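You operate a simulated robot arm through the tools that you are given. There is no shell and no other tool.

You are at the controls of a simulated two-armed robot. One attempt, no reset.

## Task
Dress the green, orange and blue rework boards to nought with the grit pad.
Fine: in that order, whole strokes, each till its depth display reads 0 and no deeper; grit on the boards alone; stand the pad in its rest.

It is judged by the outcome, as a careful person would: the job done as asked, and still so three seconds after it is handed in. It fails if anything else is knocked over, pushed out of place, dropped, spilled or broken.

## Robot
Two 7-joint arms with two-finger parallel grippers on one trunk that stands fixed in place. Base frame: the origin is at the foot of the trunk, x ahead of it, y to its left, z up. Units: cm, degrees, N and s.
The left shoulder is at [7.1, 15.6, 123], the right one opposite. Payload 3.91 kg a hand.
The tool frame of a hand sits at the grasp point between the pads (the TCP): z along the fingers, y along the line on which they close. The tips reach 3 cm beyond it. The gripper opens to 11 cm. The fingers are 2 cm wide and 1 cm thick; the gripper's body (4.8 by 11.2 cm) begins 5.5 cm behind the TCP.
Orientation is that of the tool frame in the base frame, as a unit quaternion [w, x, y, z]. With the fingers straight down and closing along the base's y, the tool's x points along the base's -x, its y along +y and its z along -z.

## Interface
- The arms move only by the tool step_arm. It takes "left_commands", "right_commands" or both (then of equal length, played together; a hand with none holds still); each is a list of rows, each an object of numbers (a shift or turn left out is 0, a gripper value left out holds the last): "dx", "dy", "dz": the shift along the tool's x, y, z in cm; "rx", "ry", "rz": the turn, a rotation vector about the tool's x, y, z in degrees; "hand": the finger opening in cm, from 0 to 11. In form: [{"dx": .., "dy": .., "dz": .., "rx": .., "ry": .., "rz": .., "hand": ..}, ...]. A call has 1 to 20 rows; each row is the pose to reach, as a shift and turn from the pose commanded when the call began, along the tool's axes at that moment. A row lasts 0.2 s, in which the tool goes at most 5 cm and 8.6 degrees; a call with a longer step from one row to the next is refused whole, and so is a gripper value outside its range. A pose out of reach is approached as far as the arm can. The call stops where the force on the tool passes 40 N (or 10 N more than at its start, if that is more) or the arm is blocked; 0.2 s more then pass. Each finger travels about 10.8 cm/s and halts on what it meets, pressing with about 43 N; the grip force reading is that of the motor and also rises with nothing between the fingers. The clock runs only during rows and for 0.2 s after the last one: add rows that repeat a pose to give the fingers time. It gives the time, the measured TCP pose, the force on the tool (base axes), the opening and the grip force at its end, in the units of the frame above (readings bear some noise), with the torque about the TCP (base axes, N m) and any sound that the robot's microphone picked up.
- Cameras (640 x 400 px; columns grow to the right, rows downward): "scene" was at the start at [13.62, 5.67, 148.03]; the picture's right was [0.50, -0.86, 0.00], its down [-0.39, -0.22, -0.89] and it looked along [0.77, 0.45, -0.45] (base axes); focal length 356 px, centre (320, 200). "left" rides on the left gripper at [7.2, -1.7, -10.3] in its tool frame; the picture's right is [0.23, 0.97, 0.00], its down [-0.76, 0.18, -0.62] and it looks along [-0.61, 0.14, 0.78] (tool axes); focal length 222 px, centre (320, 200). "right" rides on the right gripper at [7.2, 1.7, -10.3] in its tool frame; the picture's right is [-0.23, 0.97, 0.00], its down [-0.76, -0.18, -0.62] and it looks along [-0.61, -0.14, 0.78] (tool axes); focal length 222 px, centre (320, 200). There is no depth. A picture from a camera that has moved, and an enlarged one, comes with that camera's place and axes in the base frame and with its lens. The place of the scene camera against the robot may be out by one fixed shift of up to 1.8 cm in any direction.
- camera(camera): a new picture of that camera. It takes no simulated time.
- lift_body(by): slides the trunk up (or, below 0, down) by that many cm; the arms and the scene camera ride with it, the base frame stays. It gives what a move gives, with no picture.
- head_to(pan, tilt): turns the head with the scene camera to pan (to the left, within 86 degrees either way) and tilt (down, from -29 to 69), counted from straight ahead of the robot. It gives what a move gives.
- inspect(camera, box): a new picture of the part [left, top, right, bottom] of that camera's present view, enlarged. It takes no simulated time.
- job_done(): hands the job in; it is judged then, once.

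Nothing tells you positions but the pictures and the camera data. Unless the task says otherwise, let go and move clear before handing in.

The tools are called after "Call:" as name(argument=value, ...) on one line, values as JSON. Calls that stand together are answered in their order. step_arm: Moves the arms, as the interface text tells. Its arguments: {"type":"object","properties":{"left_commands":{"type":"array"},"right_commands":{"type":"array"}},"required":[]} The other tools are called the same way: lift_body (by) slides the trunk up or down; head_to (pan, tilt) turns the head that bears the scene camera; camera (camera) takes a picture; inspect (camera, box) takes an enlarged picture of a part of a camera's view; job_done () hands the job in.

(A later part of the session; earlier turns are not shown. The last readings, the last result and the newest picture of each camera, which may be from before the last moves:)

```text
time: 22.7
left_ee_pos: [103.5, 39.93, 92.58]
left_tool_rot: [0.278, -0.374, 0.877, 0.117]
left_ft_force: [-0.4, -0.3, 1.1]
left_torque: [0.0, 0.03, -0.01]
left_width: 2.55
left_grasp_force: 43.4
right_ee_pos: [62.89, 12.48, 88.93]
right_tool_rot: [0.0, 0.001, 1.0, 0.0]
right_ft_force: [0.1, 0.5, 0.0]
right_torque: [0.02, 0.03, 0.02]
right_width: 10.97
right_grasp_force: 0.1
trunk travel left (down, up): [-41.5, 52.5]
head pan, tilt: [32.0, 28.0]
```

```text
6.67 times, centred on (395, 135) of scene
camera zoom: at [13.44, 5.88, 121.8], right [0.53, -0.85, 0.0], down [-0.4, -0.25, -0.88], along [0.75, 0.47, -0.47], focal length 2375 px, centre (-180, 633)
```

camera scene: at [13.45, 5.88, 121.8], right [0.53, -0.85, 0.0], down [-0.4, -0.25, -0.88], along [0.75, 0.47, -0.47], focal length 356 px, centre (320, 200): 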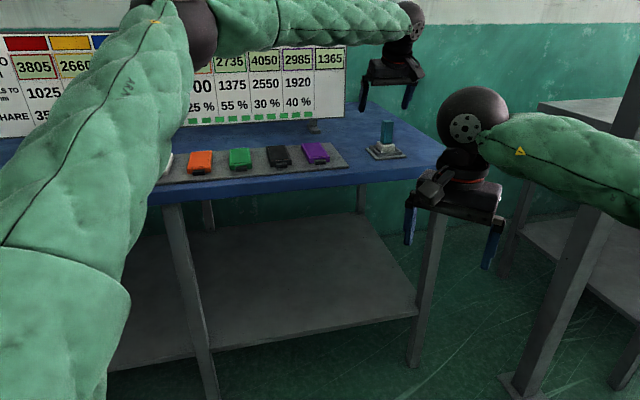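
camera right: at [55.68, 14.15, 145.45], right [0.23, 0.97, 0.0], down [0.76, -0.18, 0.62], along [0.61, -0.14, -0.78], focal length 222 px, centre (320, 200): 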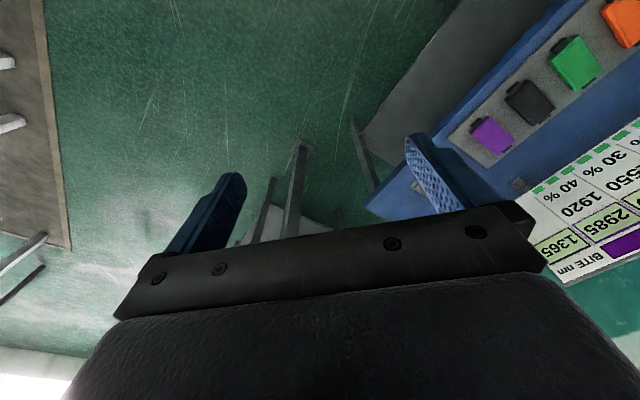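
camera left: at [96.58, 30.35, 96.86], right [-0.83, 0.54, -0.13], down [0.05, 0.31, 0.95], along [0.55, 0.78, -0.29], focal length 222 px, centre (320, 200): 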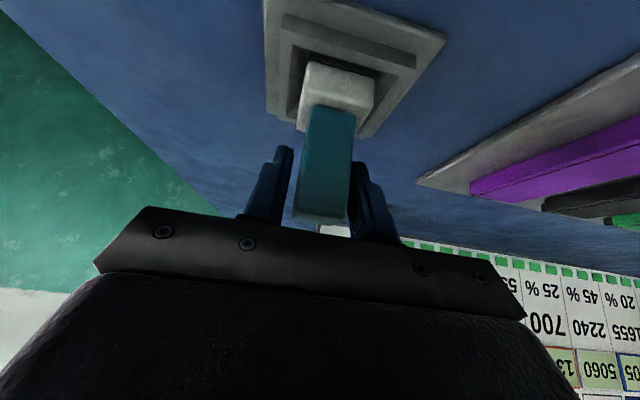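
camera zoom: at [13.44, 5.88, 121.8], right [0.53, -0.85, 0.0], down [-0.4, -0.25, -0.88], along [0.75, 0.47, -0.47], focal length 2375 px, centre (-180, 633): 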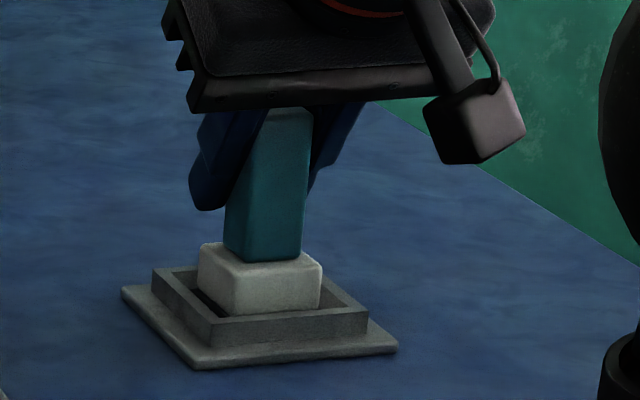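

Gripped at 2.55 cm with 43 N. Lifting straight up 4 cm to clear the rest.

Call:
step_arm(left_commands=[{"dx": -0.57, "dz": -0.82}, {"dx": -1.15, "dz": -1.64}, {"dx": -1.72, "dz": -2.45}, {"dx": -2.29, "dz": -3.27}])

Call:
camera(camera="left")

Call:
inspect(camera="scene", box=[360, 80, 430, 165])

```text
time: 23.7
left_ee_pos: [103.66, 40.08, 96.44]
left_tool_rot: [0.278, -0.374, 0.877, 0.118]
left_ft_force: [0.2, -0.4, -1.2]
left_torque: [0.03, -0.03, 0.0]
left_width: 2.54
left_grasp_force: 42.5
right_ee_pos: [62.92, 12.44, 88.88]
right_tool_rot: [0.0, 0.0, 1.0, -0.001]
right_ft_force: [-0.2, -0.2, -0.2]
right_torque: [-0.01, -0.02, -0.01]
right_width: 11.0
right_grasp_force: 0.0
trunk travel left (down, up): [-41.5, 52.5]
head pan, tilt: [32.0, 28.0]
```

```text
taken
camera left: at [96.7, 30.41, 100.79], right [-0.83, 0.54, -0.13], down [0.05, 0.32, 0.95], along [0.55, 0.78, -0.29], focal length 222 px, centre (320, 200)
```

left: 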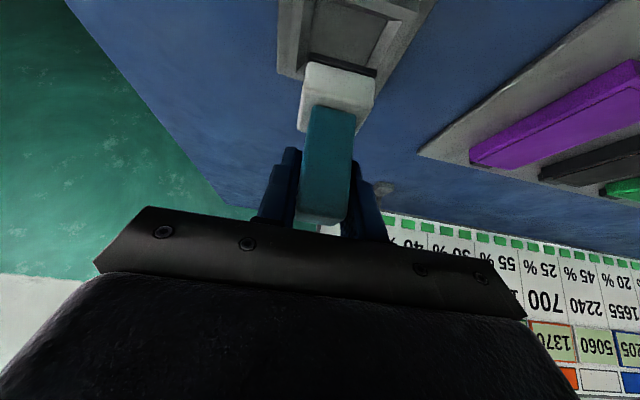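

```text
4.71 times, centred on (395, 122) of scene
camera zoom: at [13.45, 5.88, 121.8], right [0.53, -0.85, 0.0], down [-0.4, -0.25, -0.88], along [0.75, 0.47, -0.47], focal length 1676 px, centre (-33, 565)
```

zoom: 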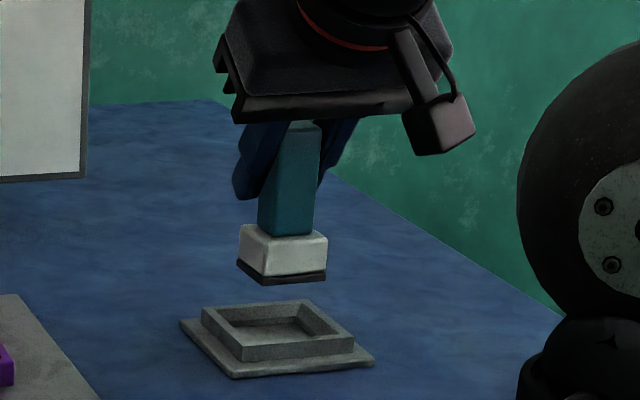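

The pad is out of its rest, with dark grit on its underside, and the handle is firmly held. Next I'll carry it at a safe height over to the green board (centre ≈ (76.1, 69.2)), stopping above its near end.

Call:
step_arm(left_commands=[{"dx": -2.29, "dz": -3.27}, {"dx": -2.7, "dy": 4.2, "dz": -4.21}, {"dx": -2.53, "dy": 8.7, "dz": -4.35}, {"dx": -2.36, "dy": 13.2, "dz": -4.48}, {"dx": -2.19, "dy": 17.7, "dz": -4.61}, {"dx": -2.01, "dy": 22.2, "dz": -4.75}, {"dx": -1.84, "dy": 26.7, "dz": -4.88}, {"dx": -1.67, "dy": 31.2, "dz": -5.01}, {"dx": -1.5, "dy": 35.7, "dz": -5.15}, {"dx": -1.32, "dy": 40.2, "dz": -5.28}, {"dx": -1.32, "dy": 40.2, "dz": -5.28}])

Call:
camera(camera="left")

Call:
camera(camera="scene")

```text
time: 26.1
left_ee_pos: [73.47, 66.22, 101.19]
left_tool_rot: [0.277, -0.374, 0.877, 0.119]
left_ft_force: [0.3, -0.5, -1.1]
left_torque: [0.04, 0.01, 0.02]
left_width: 2.54
left_grasp_force: 42.4
right_ee_pos: [62.84, 12.35, 88.84]
right_tool_rot: [-0.001, 0.0, 1.0, 0.0]
right_ft_force: [-0.4, 0.4, 0.5]
right_torque: [0.03, 0.01, -0.01]
right_width: 10.96
right_grasp_force: 0.0
trunk travel left (down, up): [-41.5, 52.5]
head pan, tilt: [32.0, 28.0]
```

```text
taken
camera left: at [66.47, 56.64, 105.59], right [-0.83, 0.54, -0.13], down [0.06, 0.31, 0.95], along [0.55, 0.78, -0.29], focal length 222 px, centre (320, 200)
```

left: 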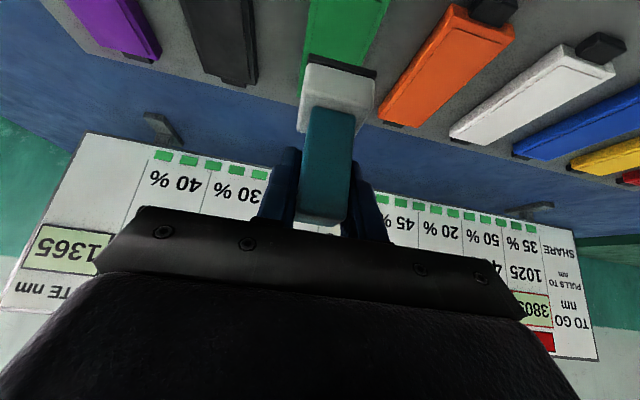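

```text
taken
camera scene: at [13.5, 5.83, 121.79], right [0.53, -0.85, 0.0], down [-0.4, -0.25, -0.88], along [0.75, 0.47, -0.47], focal length 356 px, centre (320, 200)
```

scene: 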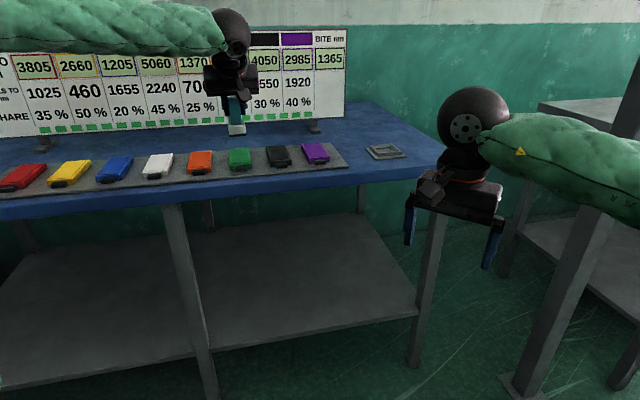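

The pad is hovering over the green board and both the row and panel are visible. Zooming in to check alignment.

Call:
inspect(camera="scene", box=[180, 85, 300, 185])

Call:
inspect(camera="left", box=[250, 0, 450, 125])

Call:
inspect(camera="scene", box=[80, 135, 220, 200])

```text
4.00 times, centred on (240, 135) of scene
camera zoom: at [13.5, 5.83, 121.79], right [0.53, -0.85, 0.0], down [-0.4, -0.25, -0.88], along [0.75, 0.47, -0.47], focal length 1425 px, centre (640, 460)
```

zoom: 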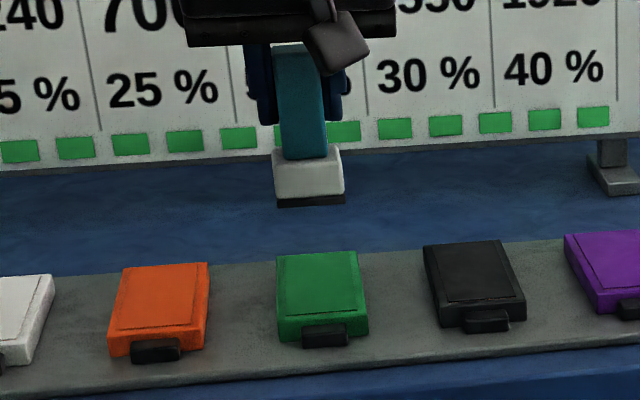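

```text
3.20 times, centred on (350, 62) of left
camera zoom: at [66.47, 56.64, 105.59], right [-0.83, 0.54, -0.13], down [0.06, 0.31, 0.95], along [0.55, 0.78, -0.29], focal length 711 px, centre (224, 640)
```

zoom: 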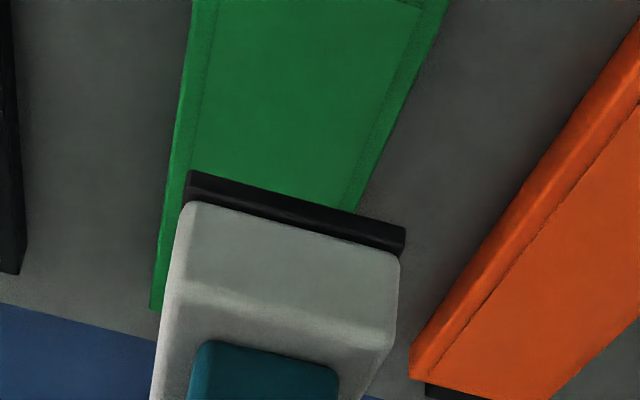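

```text
4.57 times, centred on (150, 168) of scene
camera zoom: at [13.5, 5.83, 121.79], right [0.53, -0.85, 0.0], down [-0.4, -0.25, -0.88], along [0.75, 0.47, -0.47], focal length 1629 px, centre (1097, 349)
```

zoom: 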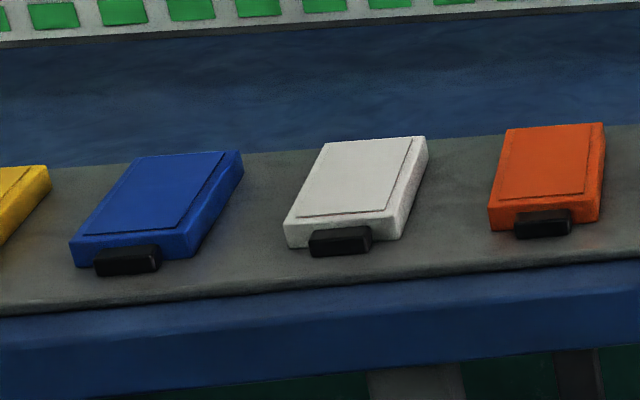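

The pad is laterally centred on green (u≈7.1) and near its near end. I'll lower it to about 1 cm above the surface and check again.

Call:
step_arm(left_commands=[{"dx": 1.2, "dy": 0.1, "dz": 1.7}, {"dx": 2.4, "dy": 0.1, "dz": 3.4}, {"dx": 3.44, "dy": 0.1, "dz": 4.91}, {"dx": 3.44, "dy": 0.1, "dz": 4.91}])

Call:
inspect(camera="scene", box=[200, 110, 290, 190])

Call:
camera(camera="left")

```text
time: 27.1
left_ee_pos: [73.34, 66.38, 95.5]
left_tool_rot: [0.277, -0.375, 0.877, 0.118]
left_ft_force: [0.3, -0.4, -1.5]
left_torque: [-0.03, -0.01, 0.03]
left_width: 2.57
left_grasp_force: 42.7
right_ee_pos: [62.84, 12.59, 88.99]
right_tool_rot: [0.0, 0.0, 1.0, 0.0]
right_ft_force: [-0.5, 0.0, -0.2]
right_torque: [0.0, -0.02, -0.02]
right_width: 10.98
right_grasp_force: 0.0
trunk travel left (down, up): [-41.5, 52.5]
head pan, tilt: [32.0, 28.0]
```

```text
5.00 times, centred on (245, 150) of scene
camera zoom: at [13.41, 5.89, 121.81], right [0.53, -0.85, 0.0], down [-0.4, -0.25, -0.88], along [0.75, 0.47, -0.47], focal length 1781 px, centre (695, 450)
```

zoom: 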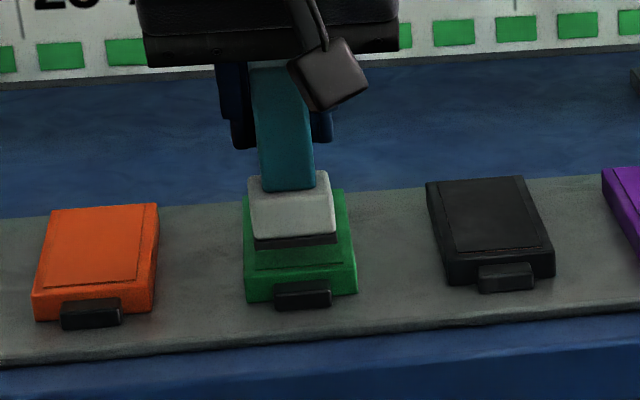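

```text
taken
camera left: at [66.39, 56.81, 99.78], right [-0.83, 0.54, -0.13], down [0.05, 0.31, 0.95], along [0.55, 0.78, -0.29], focal length 222 px, centre (320, 200)
```

left: 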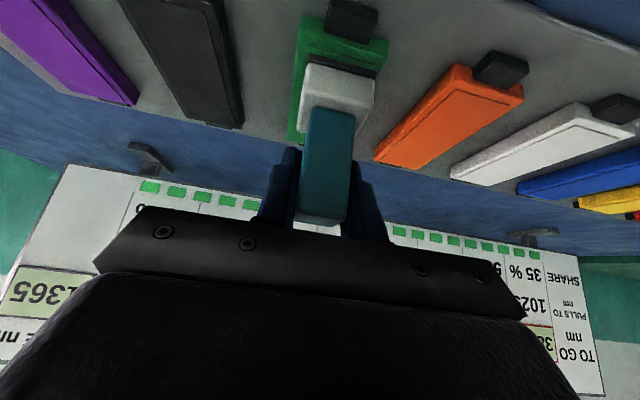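

Call:
inspect(camera="left", box=[260, 0, 420, 110])

```text
3.64 times, centred on (340, 55) of left
camera zoom: at [66.39, 56.81, 99.78], right [-0.83, 0.54, -0.13], down [0.05, 0.31, 0.95], along [0.55, 0.78, -0.29], focal length 808 px, centre (247, 727)
```

zoom: 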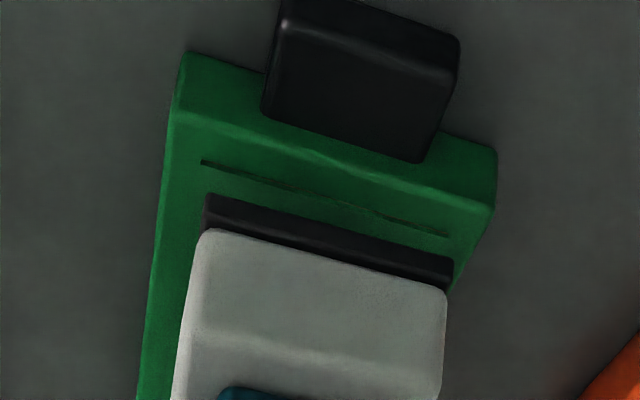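

From the wrist view, the pad sits flush with green's near end (v≈96.6) and centred sideways; the clip is lower than the board top. Now easing down to find contact.

Call:
step_arm(left_commands=[{"dx": 0.34, "dz": 0.49}, {"dx": 0.63, "dz": 0.9}])

```text
time: 27.7
left_ee_pos: [73.27, 66.6, 94.24]
left_tool_rot: [0.277, -0.374, 0.877, 0.118]
left_ft_force: [-0.1, -0.4, -1.3]
left_torque: [0.03, 0.01, 0.03]
left_width: 2.53
left_grasp_force: 43.3
right_ee_pos: [62.78, 12.42, 88.82]
right_tool_rot: [0.001, 0.0, 1.0, 0.0]
right_ft_force: [0.7, -1.3, 0.4]
right_torque: [0.0, -0.01, 0.02]
right_width: 10.98
right_grasp_force: 0.0
trunk travel left (down, up): [-41.5, 52.5]
head pan, tilt: [32.0, 28.0]
```

Call:
step_arm(left_commands=[{"dx": 0.115, "dz": 0.164}, {"dx": 0.115, "dz": 0.164}])

Call:
inspect(camera="left", box=[260, 0, 420, 110])

```text
time: 28.3
left_ee_pos: [73.28, 66.48, 94.18]
left_tool_rot: [0.278, -0.374, 0.877, 0.119]
left_ft_force: [0.9, -0.6, 2.0]
left_torque: [-0.08, 0.07, 0.04]
left_width: 2.56
left_grasp_force: 42.7
right_ee_pos: [62.87, 12.56, 88.97]
right_tool_rot: [0.0, 0.0, 1.0, 0.001]
right_ft_force: [0.2, 0.2, 1.4]
right_torque: [0.01, -0.05, 0.01]
right_width: 11.03
right_grasp_force: 0.1
trunk travel left (down, up): [-41.5, 52.5]
head pan, tilt: [32.0, 28.0]
```

```text
3.64 times, centred on (340, 55) of left
camera zoom: at [66.28, 56.92, 98.61], right [-0.83, 0.54, -0.13], down [0.05, 0.31, 0.95], along [0.55, 0.78, -0.29], focal length 808 px, centre (247, 727)
```

zoom: 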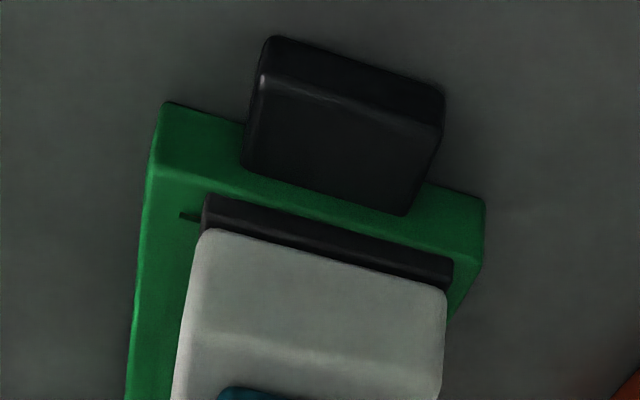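

Contact just registered (about 3 N). The pad is 2 mm inside the near end, centred. I'll add slightly more pressure before stroking.

Call:
step_arm(left_commands=[{"dx": 0.086, "dz": 0.123}])

```text
time: 28.7
left_ee_pos: [73.25, 66.59, 94.25]
left_tool_rot: [0.278, -0.374, 0.877, 0.118]
left_ft_force: [2.3, 3.7, 9.1]
left_torque: [0.18, 0.19, -0.08]
left_width: 2.59
left_grasp_force: 44.0
right_ee_pos: [62.8, 12.45, 88.92]
right_tool_rot: [0.0, 0.001, 1.0, 0.0]
right_ft_force: [0.0, 0.4, 0.1]
right_torque: [0.02, -0.01, -0.04]
right_width: 11.03
right_grasp_force: 0.1
trunk travel left (down, up): [-41.5, 52.5]
head pan, tilt: [32.0, 28.0]
```

About 10 N of pressure, good. Now one whole stroke along green toward its far end (7.85 cm).

Call:
step_arm(left_commands=[{"dx": -0.65, "dz": 0.45}, {"dx": -1.45, "dz": 1.02}, {"dx": -2.25, "dz": 1.58}, {"dx": -3.05, "dz": 2.14}, {"dx": -3.85, "dz": 2.7}, {"dx": -4.65, "dz": 3.26}, {"dx": -5.45, "dz": 3.82}, {"dx": -6.1, "dz": 4.27}, {"dx": -6.42, "dz": 4.5}])

Call:
camera(camera="scene")

Call:
camera(camera="left")

```text
time: 30.7
left_ee_pos: [78.7, 72.1, 94.17]
left_tool_rot: [0.279, -0.374, 0.877, 0.117]
left_ft_force: [-4.9, -5.9, 19.6]
left_torque: [-0.56, 0.72, 0.03]
left_width: 2.58
left_grasp_force: 42.9
right_ee_pos: [62.69, 12.31, 89.03]
right_tool_rot: [0.001, 0.0, 1.0, 0.0]
right_ft_force: [0.3, 0.6, 0.3]
right_torque: [0.0, 0.0, 0.01]
right_width: 11.01
right_grasp_force: 0.0
trunk travel left (down, up): [-41.5, 52.5]
head pan, tilt: [32.0, 28.0]
```

```text
taken
camera scene: at [13.26, 5.74, 121.84], right [0.53, -0.85, 0.0], down [-0.4, -0.25, -0.88], along [0.75, 0.47, -0.47], focal length 356 px, centre (320, 200)
```

scene: 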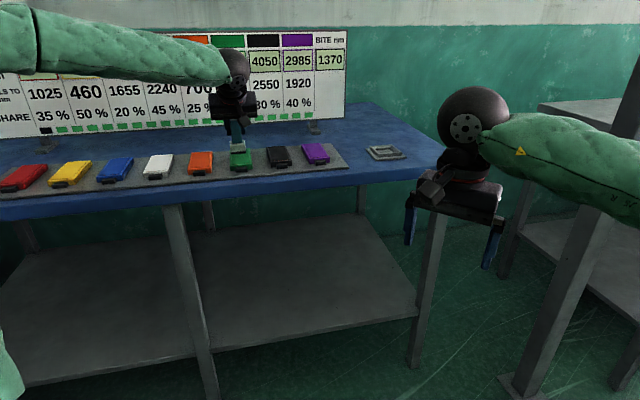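

```text
taken
camera left: at [71.65, 62.51, 98.57], right [-0.83, 0.54, -0.13], down [0.05, 0.31, 0.95], along [0.55, 0.78, -0.29], focal length 222 px, centre (320, 200)
```

left: 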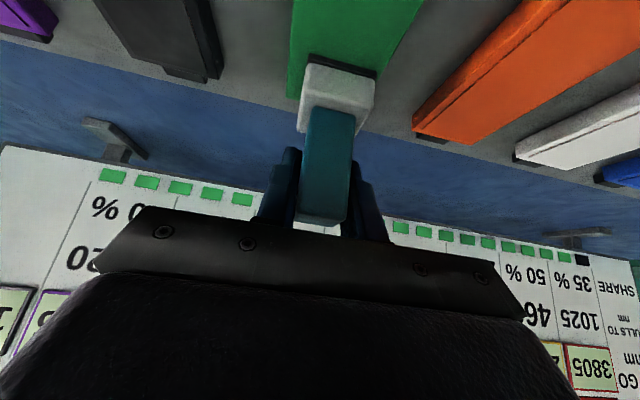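

The BITE went to 1370 and one stroke tick went dark, so the stroke counted. Lifting straight off now to read green's display.

Call:
step_arm(left_commands=[{"dx": -0.57, "dz": -0.82}, {"dx": -1.72, "dz": -2.45}, {"dx": -2.87, "dz": -4.09}])

Call:
head_to(pan=32, tilt=22)

Call:
camera(camera="scene")

Call:
camera(camera="left")

```text
time: 31.5
left_ee_pos: [78.59, 72.18, 99.06]
left_tool_rot: [0.278, -0.373, 0.877, 0.117]
left_ft_force: [0.1, 0.2, -0.9]
left_torque: [0.01, -0.01, 0.02]
left_width: 2.58
left_grasp_force: 43.3
right_ee_pos: [62.75, 12.6, 88.77]
right_tool_rot: [0.0, 0.001, 1.0, 0.0]
right_ft_force: [0.3, 0.1, -0.4]
right_torque: [0.02, -0.04, 0.02]
right_width: 11.0
right_grasp_force: 0.0
trunk travel left (down, up): [-41.5, 52.5]
head pan, tilt: [32.0, 28.0]
```

```text
time: 32.2
left_ee_pos: [78.64, 72.26, 98.93]
left_tool_rot: [0.278, -0.374, 0.877, 0.118]
left_ft_force: [0.2, 0.5, -1.2]
left_torque: [-0.02, 0.0, -0.01]
left_width: 2.57
left_grasp_force: 42.6
right_ee_pos: [62.85, 12.49, 88.96]
right_tool_rot: [0.0, 0.0, 1.0, 0.0]
right_ft_force: [0.6, 0.1, -0.9]
right_torque: [-0.01, -0.03, 0.01]
right_width: 11.01
right_grasp_force: 0.0
trunk travel left (down, up): [-41.5, 52.5]
head pan, tilt: [32.0, 22.0]
```

```text
taken
camera scene: at [13.58, 5.99, 122.76], right [0.53, -0.85, 0.0], down [-0.32, -0.2, -0.93], along [0.79, 0.49, -0.38], focal length 356 px, centre (320, 200)
```

scene: 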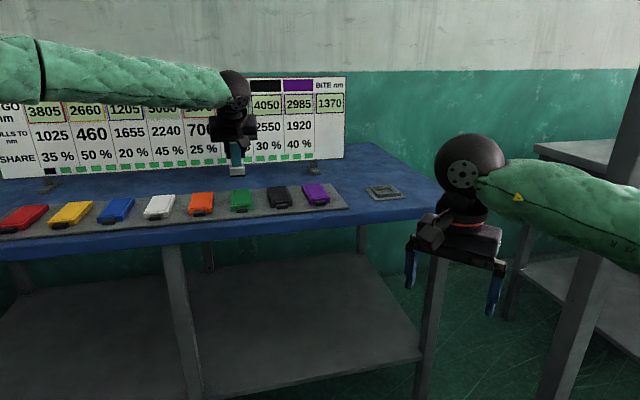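

```text
taken
camera left: at [71.74, 62.57, 103.37], right [-0.83, 0.54, -0.13], down [0.05, 0.32, 0.95], along [0.55, 0.78, -0.29], focal length 222 px, centre (320, 200)
```

left: 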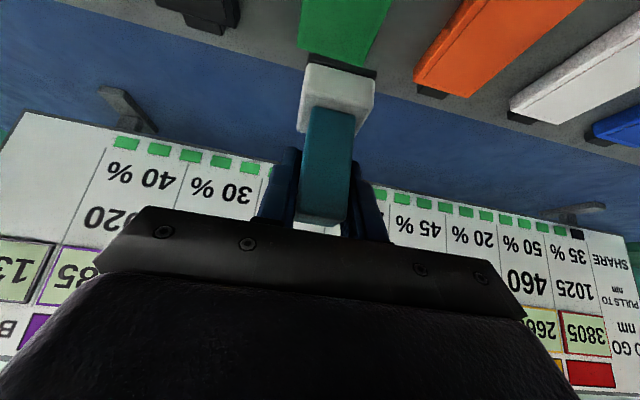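

Bite now reads 1370 but the hand hides green's figure. I'll move sideways in the air to see the whole panel.

Call:
step_arm(left_commands=[{"dx": 1.64, "dy": -3.75, "dz": -1.15}, {"dx": 3.28, "dy": -7.5, "dz": -2.3}, {"dx": 4.92, "dy": -11.25, "dz": -3.44}, {"dx": 6.55, "dy": -15, "dz": -4.58}])

Call:
camera(camera="scene")

Call:
inspect(camera="scene", box=[170, 70, 350, 180])

Call:
camera(camera="left")

```text
time: 33.2
left_ee_pos: [84.17, 56.22, 98.85]
left_tool_rot: [0.277, -0.375, 0.877, 0.118]
left_ft_force: [-0.7, 1.0, -0.7]
left_torque: [0.01, 0.02, 0.05]
left_width: 2.53
left_grasp_force: 43.0
right_ee_pos: [62.84, 12.37, 88.89]
right_tool_rot: [-0.001, 0.0, 1.0, 0.001]
right_ft_force: [0.4, 0.1, 0.4]
right_torque: [0.02, 0.0, 0.01]
right_width: 11.02
right_grasp_force: 0.1
trunk travel left (down, up): [-41.5, 52.5]
head pan, tilt: [32.0, 22.0]
```

```text
taken
camera scene: at [13.62, 5.92, 122.76], right [0.53, -0.85, 0.0], down [-0.32, -0.2, -0.93], along [0.79, 0.49, -0.38], focal length 356 px, centre (320, 200)
```

scene: 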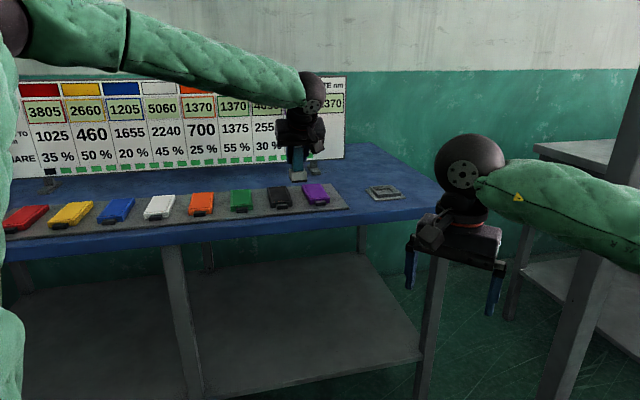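

```text
3.56 times, centred on (260, 125) of scene
camera zoom: at [13.62, 5.92, 122.76], right [0.53, -0.85, 0.0], down [-0.32, -0.2, -0.93], along [0.79, 0.49, -0.38], focal length 1267 px, centre (533, 467)
```

zoom: 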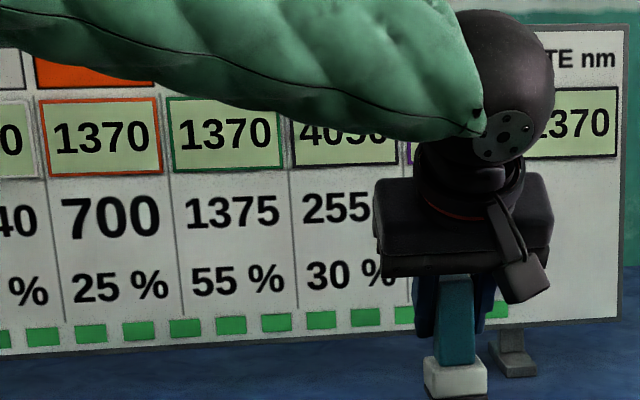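

```text
taken
camera left: at [77.03, 46.5, 103.32], right [-0.83, 0.54, -0.13], down [0.05, 0.31, 0.95], along [0.55, 0.78, -0.29], focal length 222 px, centre (320, 200)
```

left: 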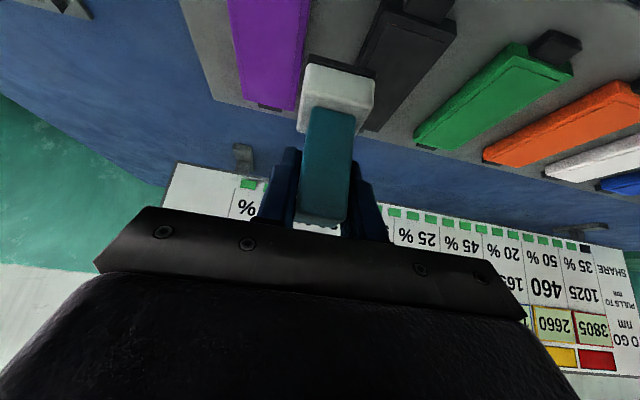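

Green now reads 1370 with bite 1370, exactly as predicted. Going back in the air to green's near end for its second stroke.

Call:
step_arm(left_commands=[{"dx": 0.06, "dy": 3.8, "dz": -0.04}, {"dx": 0.12, "dy": 7.6, "dz": -0.08}, {"dx": 0.18, "dy": 11.4, "dz": -0.12}, {"dx": 0.24, "dy": 14.82, "dz": -0.17}, {"dx": 1.34, "dy": 14.82, "dz": 1.41}, {"dx": 2.44, "dy": 14.82, "dz": 2.98}, {"dx": 2.44, "dy": 14.82, "dz": 2.98}])

Call:
inspect(camera="left", box=[260, 0, 420, 110])

Call:
camera(camera="scene")

```text
time: 34.8
left_ee_pos: [73.17, 66.27, 95.33]
left_tool_rot: [0.277, -0.374, 0.877, 0.118]
left_ft_force: [0.5, -0.4, -0.7]
left_torque: [0.01, 0.01, -0.01]
left_width: 2.52
left_grasp_force: 43.6
right_ee_pos: [62.77, 12.39, 88.83]
right_tool_rot: [0.0, 0.0, 1.0, 0.0]
right_ft_force: [-0.7, -0.1, 0.0]
right_torque: [0.04, 0.01, 0.0]
right_width: 11.02
right_grasp_force: 0.0
trunk travel left (down, up): [-41.5, 52.5]
head pan, tilt: [32.0, 22.0]
```

```text
3.64 times, centred on (340, 55) of left
camera zoom: at [66.04, 56.5, 99.69], right [-0.83, 0.54, -0.13], down [0.05, 0.31, 0.95], along [0.55, 0.78, -0.29], focal length 808 px, centre (247, 727)
```

zoom: 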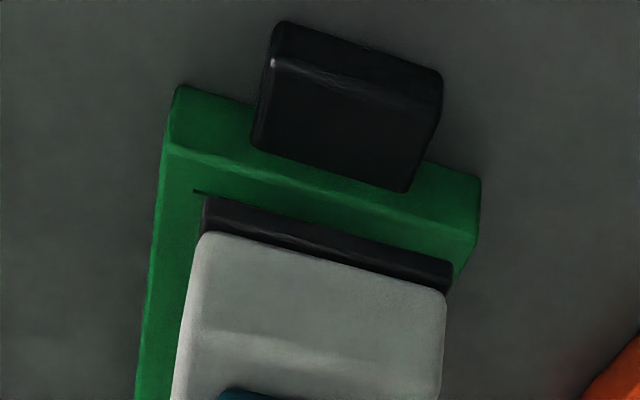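

```text
taken
camera scene: at [13.57, 5.96, 122.77], right [0.53, -0.85, 0.0], down [-0.32, -0.2, -0.93], along [0.79, 0.49, -0.38], focal length 356 px, centre (320, 200)
```

scene: 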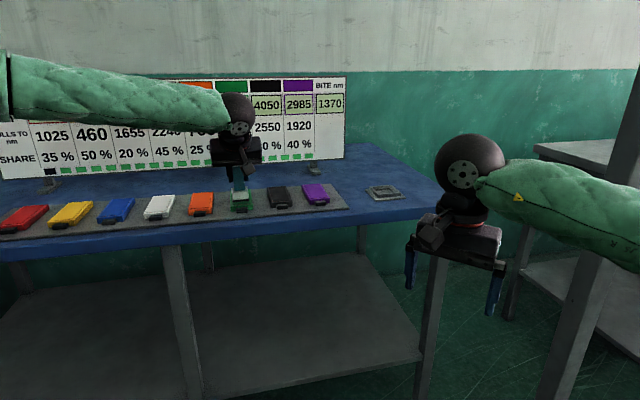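

Call:
step_arm(left_commands=[{"dx": 0.29, "dz": 0.41}, {"dx": 0.516, "dz": 0.736}, {"dx": 0.516, "dz": 0.736}])

Call:
step_arm(left_commands=[{"dx": 0.086, "dz": 0.123}, {"dx": 0.086, "dz": 0.123}])

```text
time: 35.6
left_ee_pos: [73.09, 66.1, 94.38]
left_tool_rot: [0.277, -0.374, 0.877, 0.118]
left_ft_force: [0.2, -0.4, -1.3]
left_torque: [-0.03, -0.03, 0.02]
left_width: 2.56
left_grasp_force: 42.9
right_ee_pos: [62.88, 12.45, 88.8]
right_tool_rot: [-0.001, 0.0, 1.0, -0.001]
right_ft_force: [0.3, 0.0, 0.9]
right_torque: [0.02, 0.01, -0.02]
right_width: 11.0
right_grasp_force: 0.1
trunk travel left (down, up): [-41.5, 52.5]
head pan, tilt: [32.0, 22.0]
```

```text
time: 36.2
left_ee_pos: [73.08, 66.01, 94.25]
left_tool_rot: [0.278, -0.374, 0.877, 0.117]
left_ft_force: [-0.2, 0.5, -1.1]
left_torque: [0.04, -0.01, -0.02]
left_width: 2.55
left_grasp_force: 43.0
right_ee_pos: [62.81, 12.42, 88.87]
right_tool_rot: [0.0, 0.0, 1.0, 0.001]
right_ft_force: [-0.2, 0.2, 0.0]
right_torque: [0.03, -0.01, -0.01]
right_width: 11.02
right_grasp_force: 0.0
trunk travel left (down, up): [-41.5, 52.5]
head pan, tilt: [32.0, 22.0]
```

Call:
inspect(camera="left", box=[260, 0, 420, 110])

Call:
inspect(camera="scene", box=[205, 160, 275, 225])

```text
3.64 times, centred on (340, 55) of left
camera zoom: at [66.08, 56.46, 98.61], right [-0.83, 0.54, -0.13], down [0.05, 0.32, 0.95], along [0.55, 0.78, -0.29], focal length 808 px, centre (247, 727)
```

zoom: 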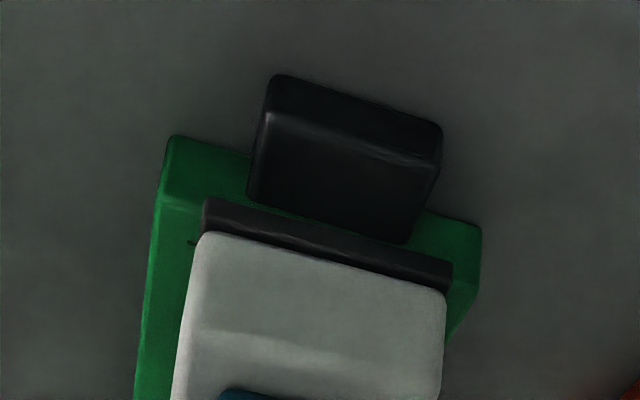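

```text
6.15 times, centred on (240, 192) of scene
camera zoom: at [13.57, 5.99, 122.77], right [0.53, -0.85, 0.0], down [-0.32, -0.2, -0.93], along [0.79, 0.49, -0.38], focal length 2192 px, centre (812, 246)
```

zoom: 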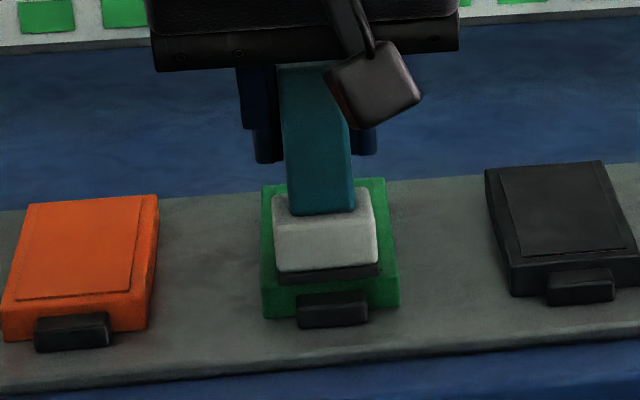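

The pad now overhangs the near end by about 3 mm, still above the surface. I'll shift it 0.25 cm forward so it's flush, and ease down.

Call:
step_arm(left_commands=[{"dx": -0.205, "dz": 0.143}, {"dx": -0.205, "dz": 0.143}])

Call:
step_arm(left_commands=[{"dx": 0.057, "dz": 0.082}, {"dx": 0.057, "dz": 0.082}])

```text
time: 36.8
left_ee_pos: [73.33, 66.37, 94.2]
left_tool_rot: [0.277, -0.375, 0.877, 0.118]
left_ft_force: [-0.1, 0.0, -1.6]
left_torque: [-0.02, 0.0, -0.02]
left_width: 2.56
left_grasp_force: 42.6
right_ee_pos: [62.81, 12.37, 88.84]
right_tool_rot: [0.0, 0.0, 1.0, 0.001]
right_ft_force: [-0.1, 0.9, -0.2]
right_torque: [-0.01, -0.01, -0.02]
right_width: 11.0
right_grasp_force: 0.1
trunk travel left (down, up): [-41.5, 52.5]
head pan, tilt: [32.0, 22.0]
```

```text
time: 37.4
left_ee_pos: [73.21, 66.4, 94.12]
left_tool_rot: [0.277, -0.374, 0.877, 0.117]
left_ft_force: [2.6, 1.2, 4.8]
left_torque: [0.05, 0.08, 0.0]
left_width: 2.53
left_grasp_force: 43.0
right_ee_pos: [62.77, 12.44, 88.85]
right_tool_rot: [0.0, 0.001, 1.0, 0.0]
right_ft_force: [0.5, -0.2, -0.5]
right_torque: [0.03, 0.01, -0.03]
right_width: 11.02
right_grasp_force: 0.1
trunk travel left (down, up): [-41.5, 52.5]
head pan, tilt: [32.0, 22.0]
```

Contact at about 6 N. Second whole stroke on green now, rising very slightly to keep the pressure even.

Call:
step_arm(left_commands=[{"dx": -0.65, "dz": 0.45}, {"dx": -1.45, "dz": 1.01}, {"dx": -2.26, "dz": 1.56}, {"dx": -3.06, "dz": 2.11}, {"dx": -3.87, "dz": 2.66}, {"dx": -4.68, "dz": 3.21}, {"dx": -5.49, "dz": 3.76}, {"dx": -6.14, "dz": 4.2}, {"dx": -6.5, "dz": 4.45}])

Call:
camera(camera="scene")

Call:
inspect(camera="scene", box=[240, 70, 350, 140])

```text
time: 39.4
left_ee_pos: [78.59, 71.9, 94.12]
left_tool_rot: [0.278, -0.375, 0.877, 0.118]
left_ft_force: [-1.1, -0.8, 4.7]
left_torque: [-0.05, 0.18, 0.02]
left_width: 2.53
left_grasp_force: 43.0
right_ee_pos: [62.88, 12.45, 88.83]
right_tool_rot: [0.0, 0.0, 1.0, 0.001]
right_ft_force: [1.4, -0.6, -0.5]
right_torque: [0.0, 0.01, 0.01]
right_width: 11.01
right_grasp_force: 0.1
trunk travel left (down, up): [-41.5, 52.5]
head pan, tilt: [32.0, 22.0]
```

```text
taken
camera scene: at [13.53, 5.94, 122.77], right [0.53, -0.85, 0.0], down [-0.32, -0.2, -0.93], along [0.79, 0.49, -0.37], focal length 356 px, centre (320, 200)
```

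scene: 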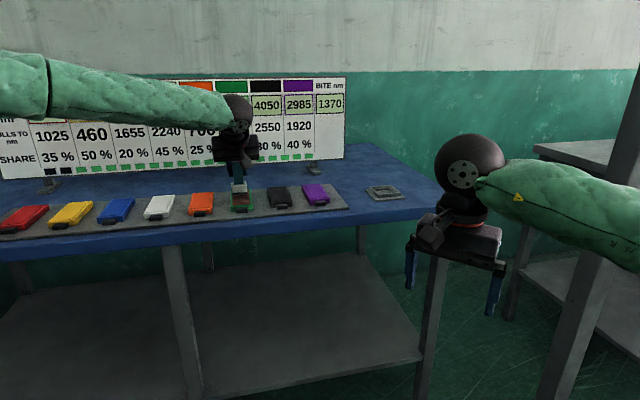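

```text
5.71 times, centred on (295, 105) of scene
camera zoom: at [13.53, 5.94, 122.77], right [0.53, -0.85, 0.0], down [-0.32, -0.2, -0.93], along [0.79, 0.49, -0.37], focal length 2036 px, centre (463, 743)
```

zoom: 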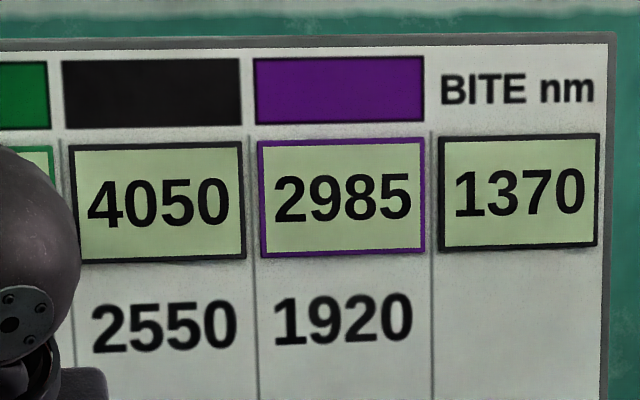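

Two ticks used and bite stays at 1370. Lifting off and moving over to the orange board's near end, then checking green reads 0.

Call:
step_arm(left_commands=[{"dx": -0.57, "dz": -0.82}, {"dx": -1.72, "dz": -2.45}, {"dx": -2.87, "dz": -4.09}, {"dx": -0.74, "dy": 3.3, "dz": -5.58}, {"dx": 1.39, "dy": 6.6, "dz": -7.07}, {"dx": 3.51, "dy": 9.9, "dz": -8.56}, {"dx": 3.51, "dy": 9.9, "dz": -8.56}])

Call:
camera(camera="scene")

Call:
inspect(camera="scene", box=[170, 70, 350, 180])

Call:
camera(camera="left")

Call:
inspect(camera="left", box=[260, 0, 420, 110])

```text
time: 41.0
left_ee_pos: [66.33, 73.14, 99.21]
left_tool_rot: [0.278, -0.373, 0.877, 0.118]
left_ft_force: [0.6, -0.8, -1.9]
left_torque: [0.05, -0.06, 0.0]
left_width: 2.58
left_grasp_force: 42.6
right_ee_pos: [62.87, 12.48, 88.91]
right_tool_rot: [-0.001, 0.0, 1.0, 0.0]
right_ft_force: [0.2, -0.1, 0.5]
right_torque: [0.04, -0.01, -0.02]
right_width: 11.01
right_grasp_force: 0.0
trunk travel left (down, up): [-41.5, 52.5]
head pan, tilt: [32.0, 22.0]
```

```text
taken
camera scene: at [13.62, 5.89, 122.77], right [0.53, -0.85, 0.0], down [-0.32, -0.2, -0.93], along [0.79, 0.49, -0.38], focal length 356 px, centre (320, 200)
```

scene: 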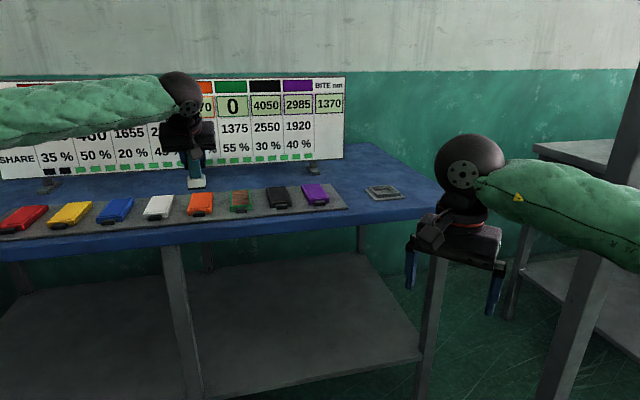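

```text
3.56 times, centred on (260, 125) of scene
camera zoom: at [13.62, 5.89, 122.77], right [0.53, -0.85, 0.0], down [-0.32, -0.2, -0.93], along [0.79, 0.49, -0.38], focal length 1267 px, centre (533, 467)
```

zoom: 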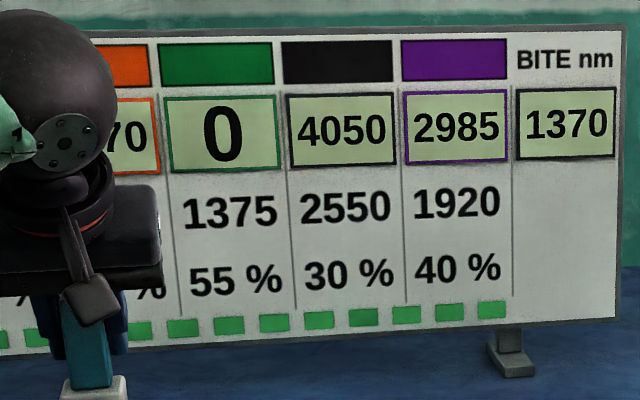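

```text
taken
camera left: at [59.28, 63.49, 103.57], right [-0.83, 0.54, -0.13], down [0.06, 0.31, 0.95], along [0.55, 0.78, -0.29], focal length 222 px, centre (320, 200)
```

left: 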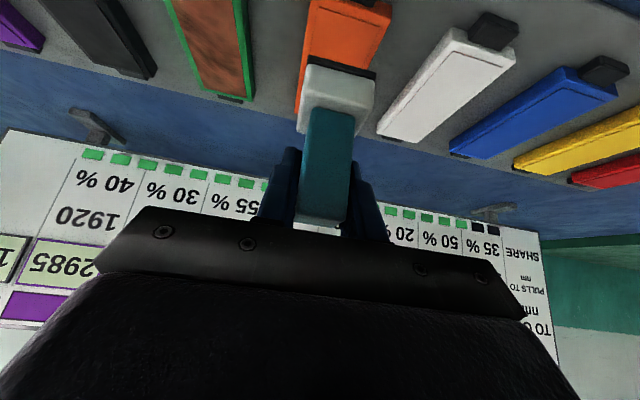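

```text
3.64 times, centred on (340, 55) of left
camera zoom: at [59.28, 63.49, 103.57], right [-0.83, 0.54, -0.13], down [0.06, 0.31, 0.95], along [0.55, 0.78, -0.29], focal length 808 px, centre (247, 727)
```

zoom: 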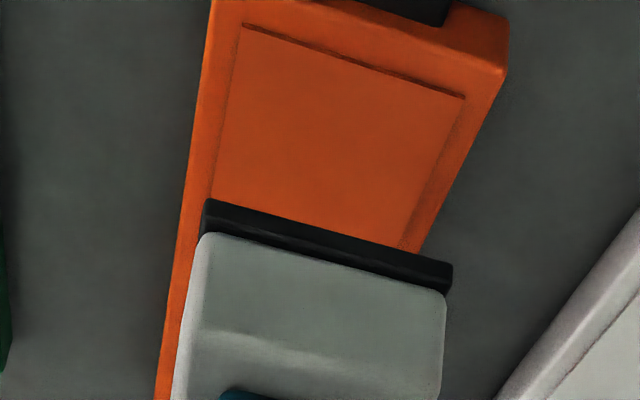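

Green reads 0 and bite is 1370, matching orange's 1370 exactly. The pad is over orange's near end; lowering to just above the surface with a small sideways correction.

Call:
step_arm(left_commands=[{"dx": 1.2, "dy": 0.16, "dz": 1.7}, {"dx": 2.4, "dy": 0.16, "dz": 3.42}, {"dx": 2.4, "dy": 0.16, "dz": 3.42}])

Call:
inspect(camera="left", box=[260, 0, 420, 110])

Call:
inspect(camera="scene", box=[165, 160, 235, 225])

```text
time: 41.8
left_ee_pos: [66.07, 73.25, 94.98]
left_tool_rot: [0.277, -0.374, 0.877, 0.118]
left_ft_force: [0.4, 0.6, -1.4]
left_torque: [0.02, -0.01, 0.01]
left_width: 2.58
left_grasp_force: 42.7
right_ee_pos: [62.86, 12.53, 88.88]
right_tool_rot: [0.0, 0.0, 1.0, 0.0]
right_ft_force: [1.1, 0.4, 0.2]
right_torque: [0.02, 0.02, 0.03]
right_width: 11.02
right_grasp_force: 0.0
trunk travel left (down, up): [-41.5, 52.5]
head pan, tilt: [32.0, 22.0]
```

```text
3.64 times, centred on (340, 55) of left
camera zoom: at [59.08, 63.69, 99.32], right [-0.83, 0.54, -0.13], down [0.05, 0.32, 0.95], along [0.55, 0.78, -0.29], focal length 808 px, centre (247, 727)
```

zoom: 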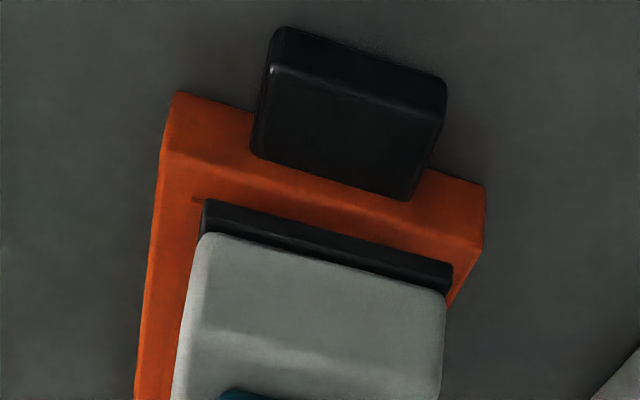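

```text
6.15 times, centred on (200, 192) of scene
camera zoom: at [13.56, 5.97, 122.77], right [0.53, -0.85, 0.0], down [-0.32, -0.2, -0.93], along [0.79, 0.49, -0.38], focal length 2192 px, centre (1058, 246)
```

zoom: 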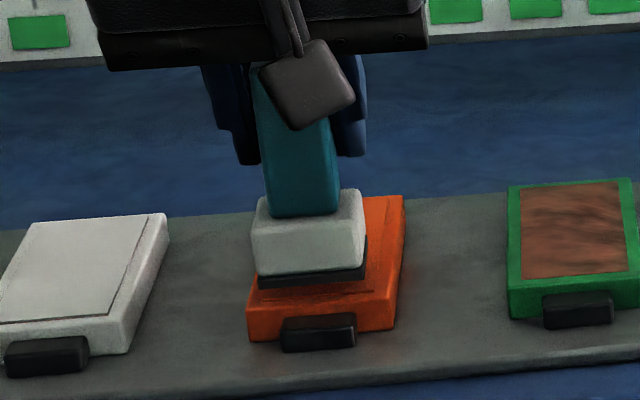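

Flush and centred over orange. Easing down in small steps.

Call:
step_arm(left_commands=[{"dx": 0.333, "dz": 0.474}, {"dx": 0.333, "dz": 0.474}])

Call:
step_arm(left_commands=[{"dx": 0.086, "dz": 0.123}, {"dx": 0.086, "dz": 0.123}])

```text
time: 42.4
left_ee_pos: [66.08, 73.33, 94.36]
left_tool_rot: [0.277, -0.374, 0.877, 0.118]
left_ft_force: [0.3, -0.5, -0.8]
left_torque: [0.03, 0.01, 0.01]
left_width: 2.58
left_grasp_force: 43.3
right_ee_pos: [62.88, 12.53, 88.83]
right_tool_rot: [0.0, 0.0, 1.0, 0.0]
right_ft_force: [0.7, 0.9, -0.3]
right_torque: [-0.02, 0.02, 0.0]
right_width: 10.98
right_grasp_force: 0.1
trunk travel left (down, up): [-41.5, 52.5]
head pan, tilt: [32.0, 22.0]
```

```text
time: 43.0
left_ee_pos: [66.0, 73.32, 94.21]
left_tool_rot: [0.278, -0.374, 0.877, 0.118]
left_ft_force: [0.0, 0.5, -1.4]
left_torque: [0.01, 0.0, 0.0]
left_width: 2.59
left_grasp_force: 43.1
right_ee_pos: [62.79, 12.52, 88.96]
right_tool_rot: [0.0, -0.001, 1.0, 0.0]
right_ft_force: [-0.1, -0.2, 0.6]
right_torque: [0.01, 0.02, 0.03]
right_width: 11.0
right_grasp_force: 0.0
trunk travel left (down, up): [-41.5, 52.5]
head pan, tilt: [32.0, 22.0]
```

Call:
step_arm(left_commands=[{"dx": 0.086, "dz": 0.123}, {"dx": 0.086, "dz": 0.123}])

Call:
inspect(camera="left", box=[260, 0, 420, 110])

```text
time: 43.6
left_ee_pos: [65.98, 73.48, 94.22]
left_tool_rot: [0.278, -0.373, 0.877, 0.117]
left_ft_force: [1.9, 2.0, 7.6]
left_torque: [0.21, 0.08, -0.06]
left_width: 2.54
left_grasp_force: 42.8
right_ee_pos: [62.8, 12.39, 88.98]
right_tool_rot: [0.0, 0.0, 1.0, -0.001]
right_ft_force: [-0.4, -0.9, -0.4]
right_torque: [-0.03, 0.0, 0.03]
right_width: 11.02
right_grasp_force: 0.1
trunk travel left (down, up): [-41.5, 52.5]
head pan, tilt: [32.0, 22.0]
```

```text
3.64 times, centred on (340, 55) of left
camera zoom: at [59.03, 63.66, 98.55], right [-0.83, 0.54, -0.13], down [0.05, 0.31, 0.95], along [0.55, 0.78, -0.29], focal length 808 px, centre (247, 727)
```

zoom: 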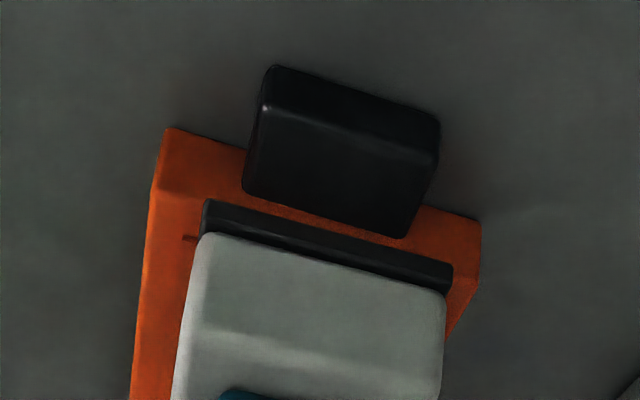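

Contact at about 9 N, flush at the near end. One whole stroke along orange.

Call:
step_arm(left_commands=[{"dx": -0.65, "dz": 0.45}, {"dx": -1.45, "dz": 1.01}, {"dx": -2.26, "dz": 1.56}, {"dx": -3.06, "dz": 2.11}, {"dx": -3.87, "dz": 2.66}, {"dx": -4.68, "dz": 3.21}, {"dx": -5.49, "dz": 3.76}, {"dx": -6.14, "dz": 4.2}, {"dx": -6.5, "dz": 4.45}])

Call:
inspect(camera="scene", box=[240, 70, 350, 140])

Call:
camera(camera="scene")

```text
time: 45.6
left_ee_pos: [71.43, 79.05, 94.01]
left_tool_rot: [0.278, -0.374, 0.877, 0.118]
left_ft_force: [-1.5, -1.6, 3.0]
left_torque: [-0.01, 0.1, 0.03]
left_width: 2.58
left_grasp_force: 43.3
right_ee_pos: [62.86, 12.48, 88.98]
right_tool_rot: [0.0, 0.0, 1.0, -0.001]
right_ft_force: [0.5, 0.0, 0.4]
right_torque: [-0.03, 0.03, 0.0]
right_width: 10.98
right_grasp_force: 0.0
trunk travel left (down, up): [-41.5, 52.5]
head pan, tilt: [32.0, 22.0]
```

```text
5.71 times, centred on (295, 105) of scene
camera zoom: at [13.53, 5.95, 122.77], right [0.53, -0.85, 0.0], down [-0.32, -0.2, -0.93], along [0.79, 0.49, -0.37], focal length 2036 px, centre (463, 743)
```

zoom: 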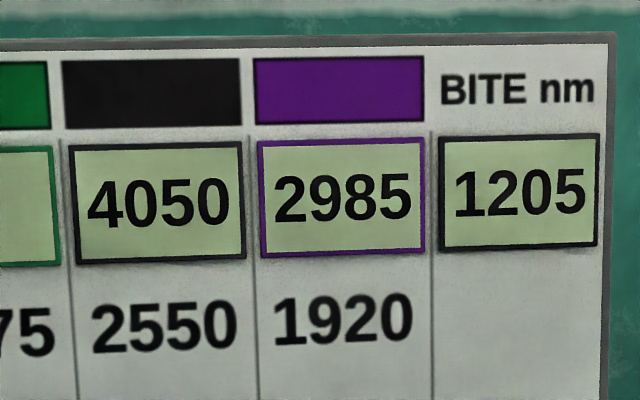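

```text
taken
camera scene: at [13.53, 5.95, 122.77], right [0.53, -0.85, 0.0], down [-0.32, -0.2, -0.93], along [0.79, 0.49, -0.37], focal length 356 px, centre (320, 200)
```

scene: 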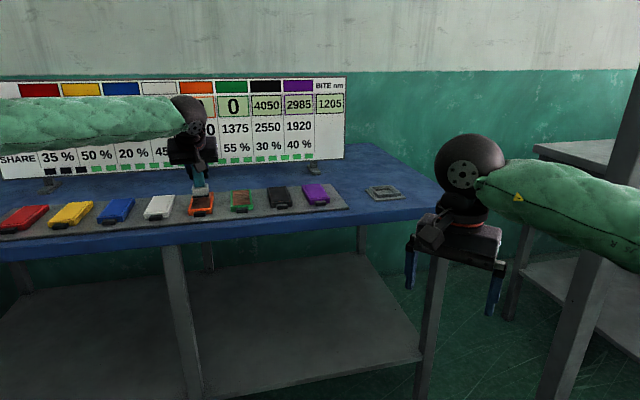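

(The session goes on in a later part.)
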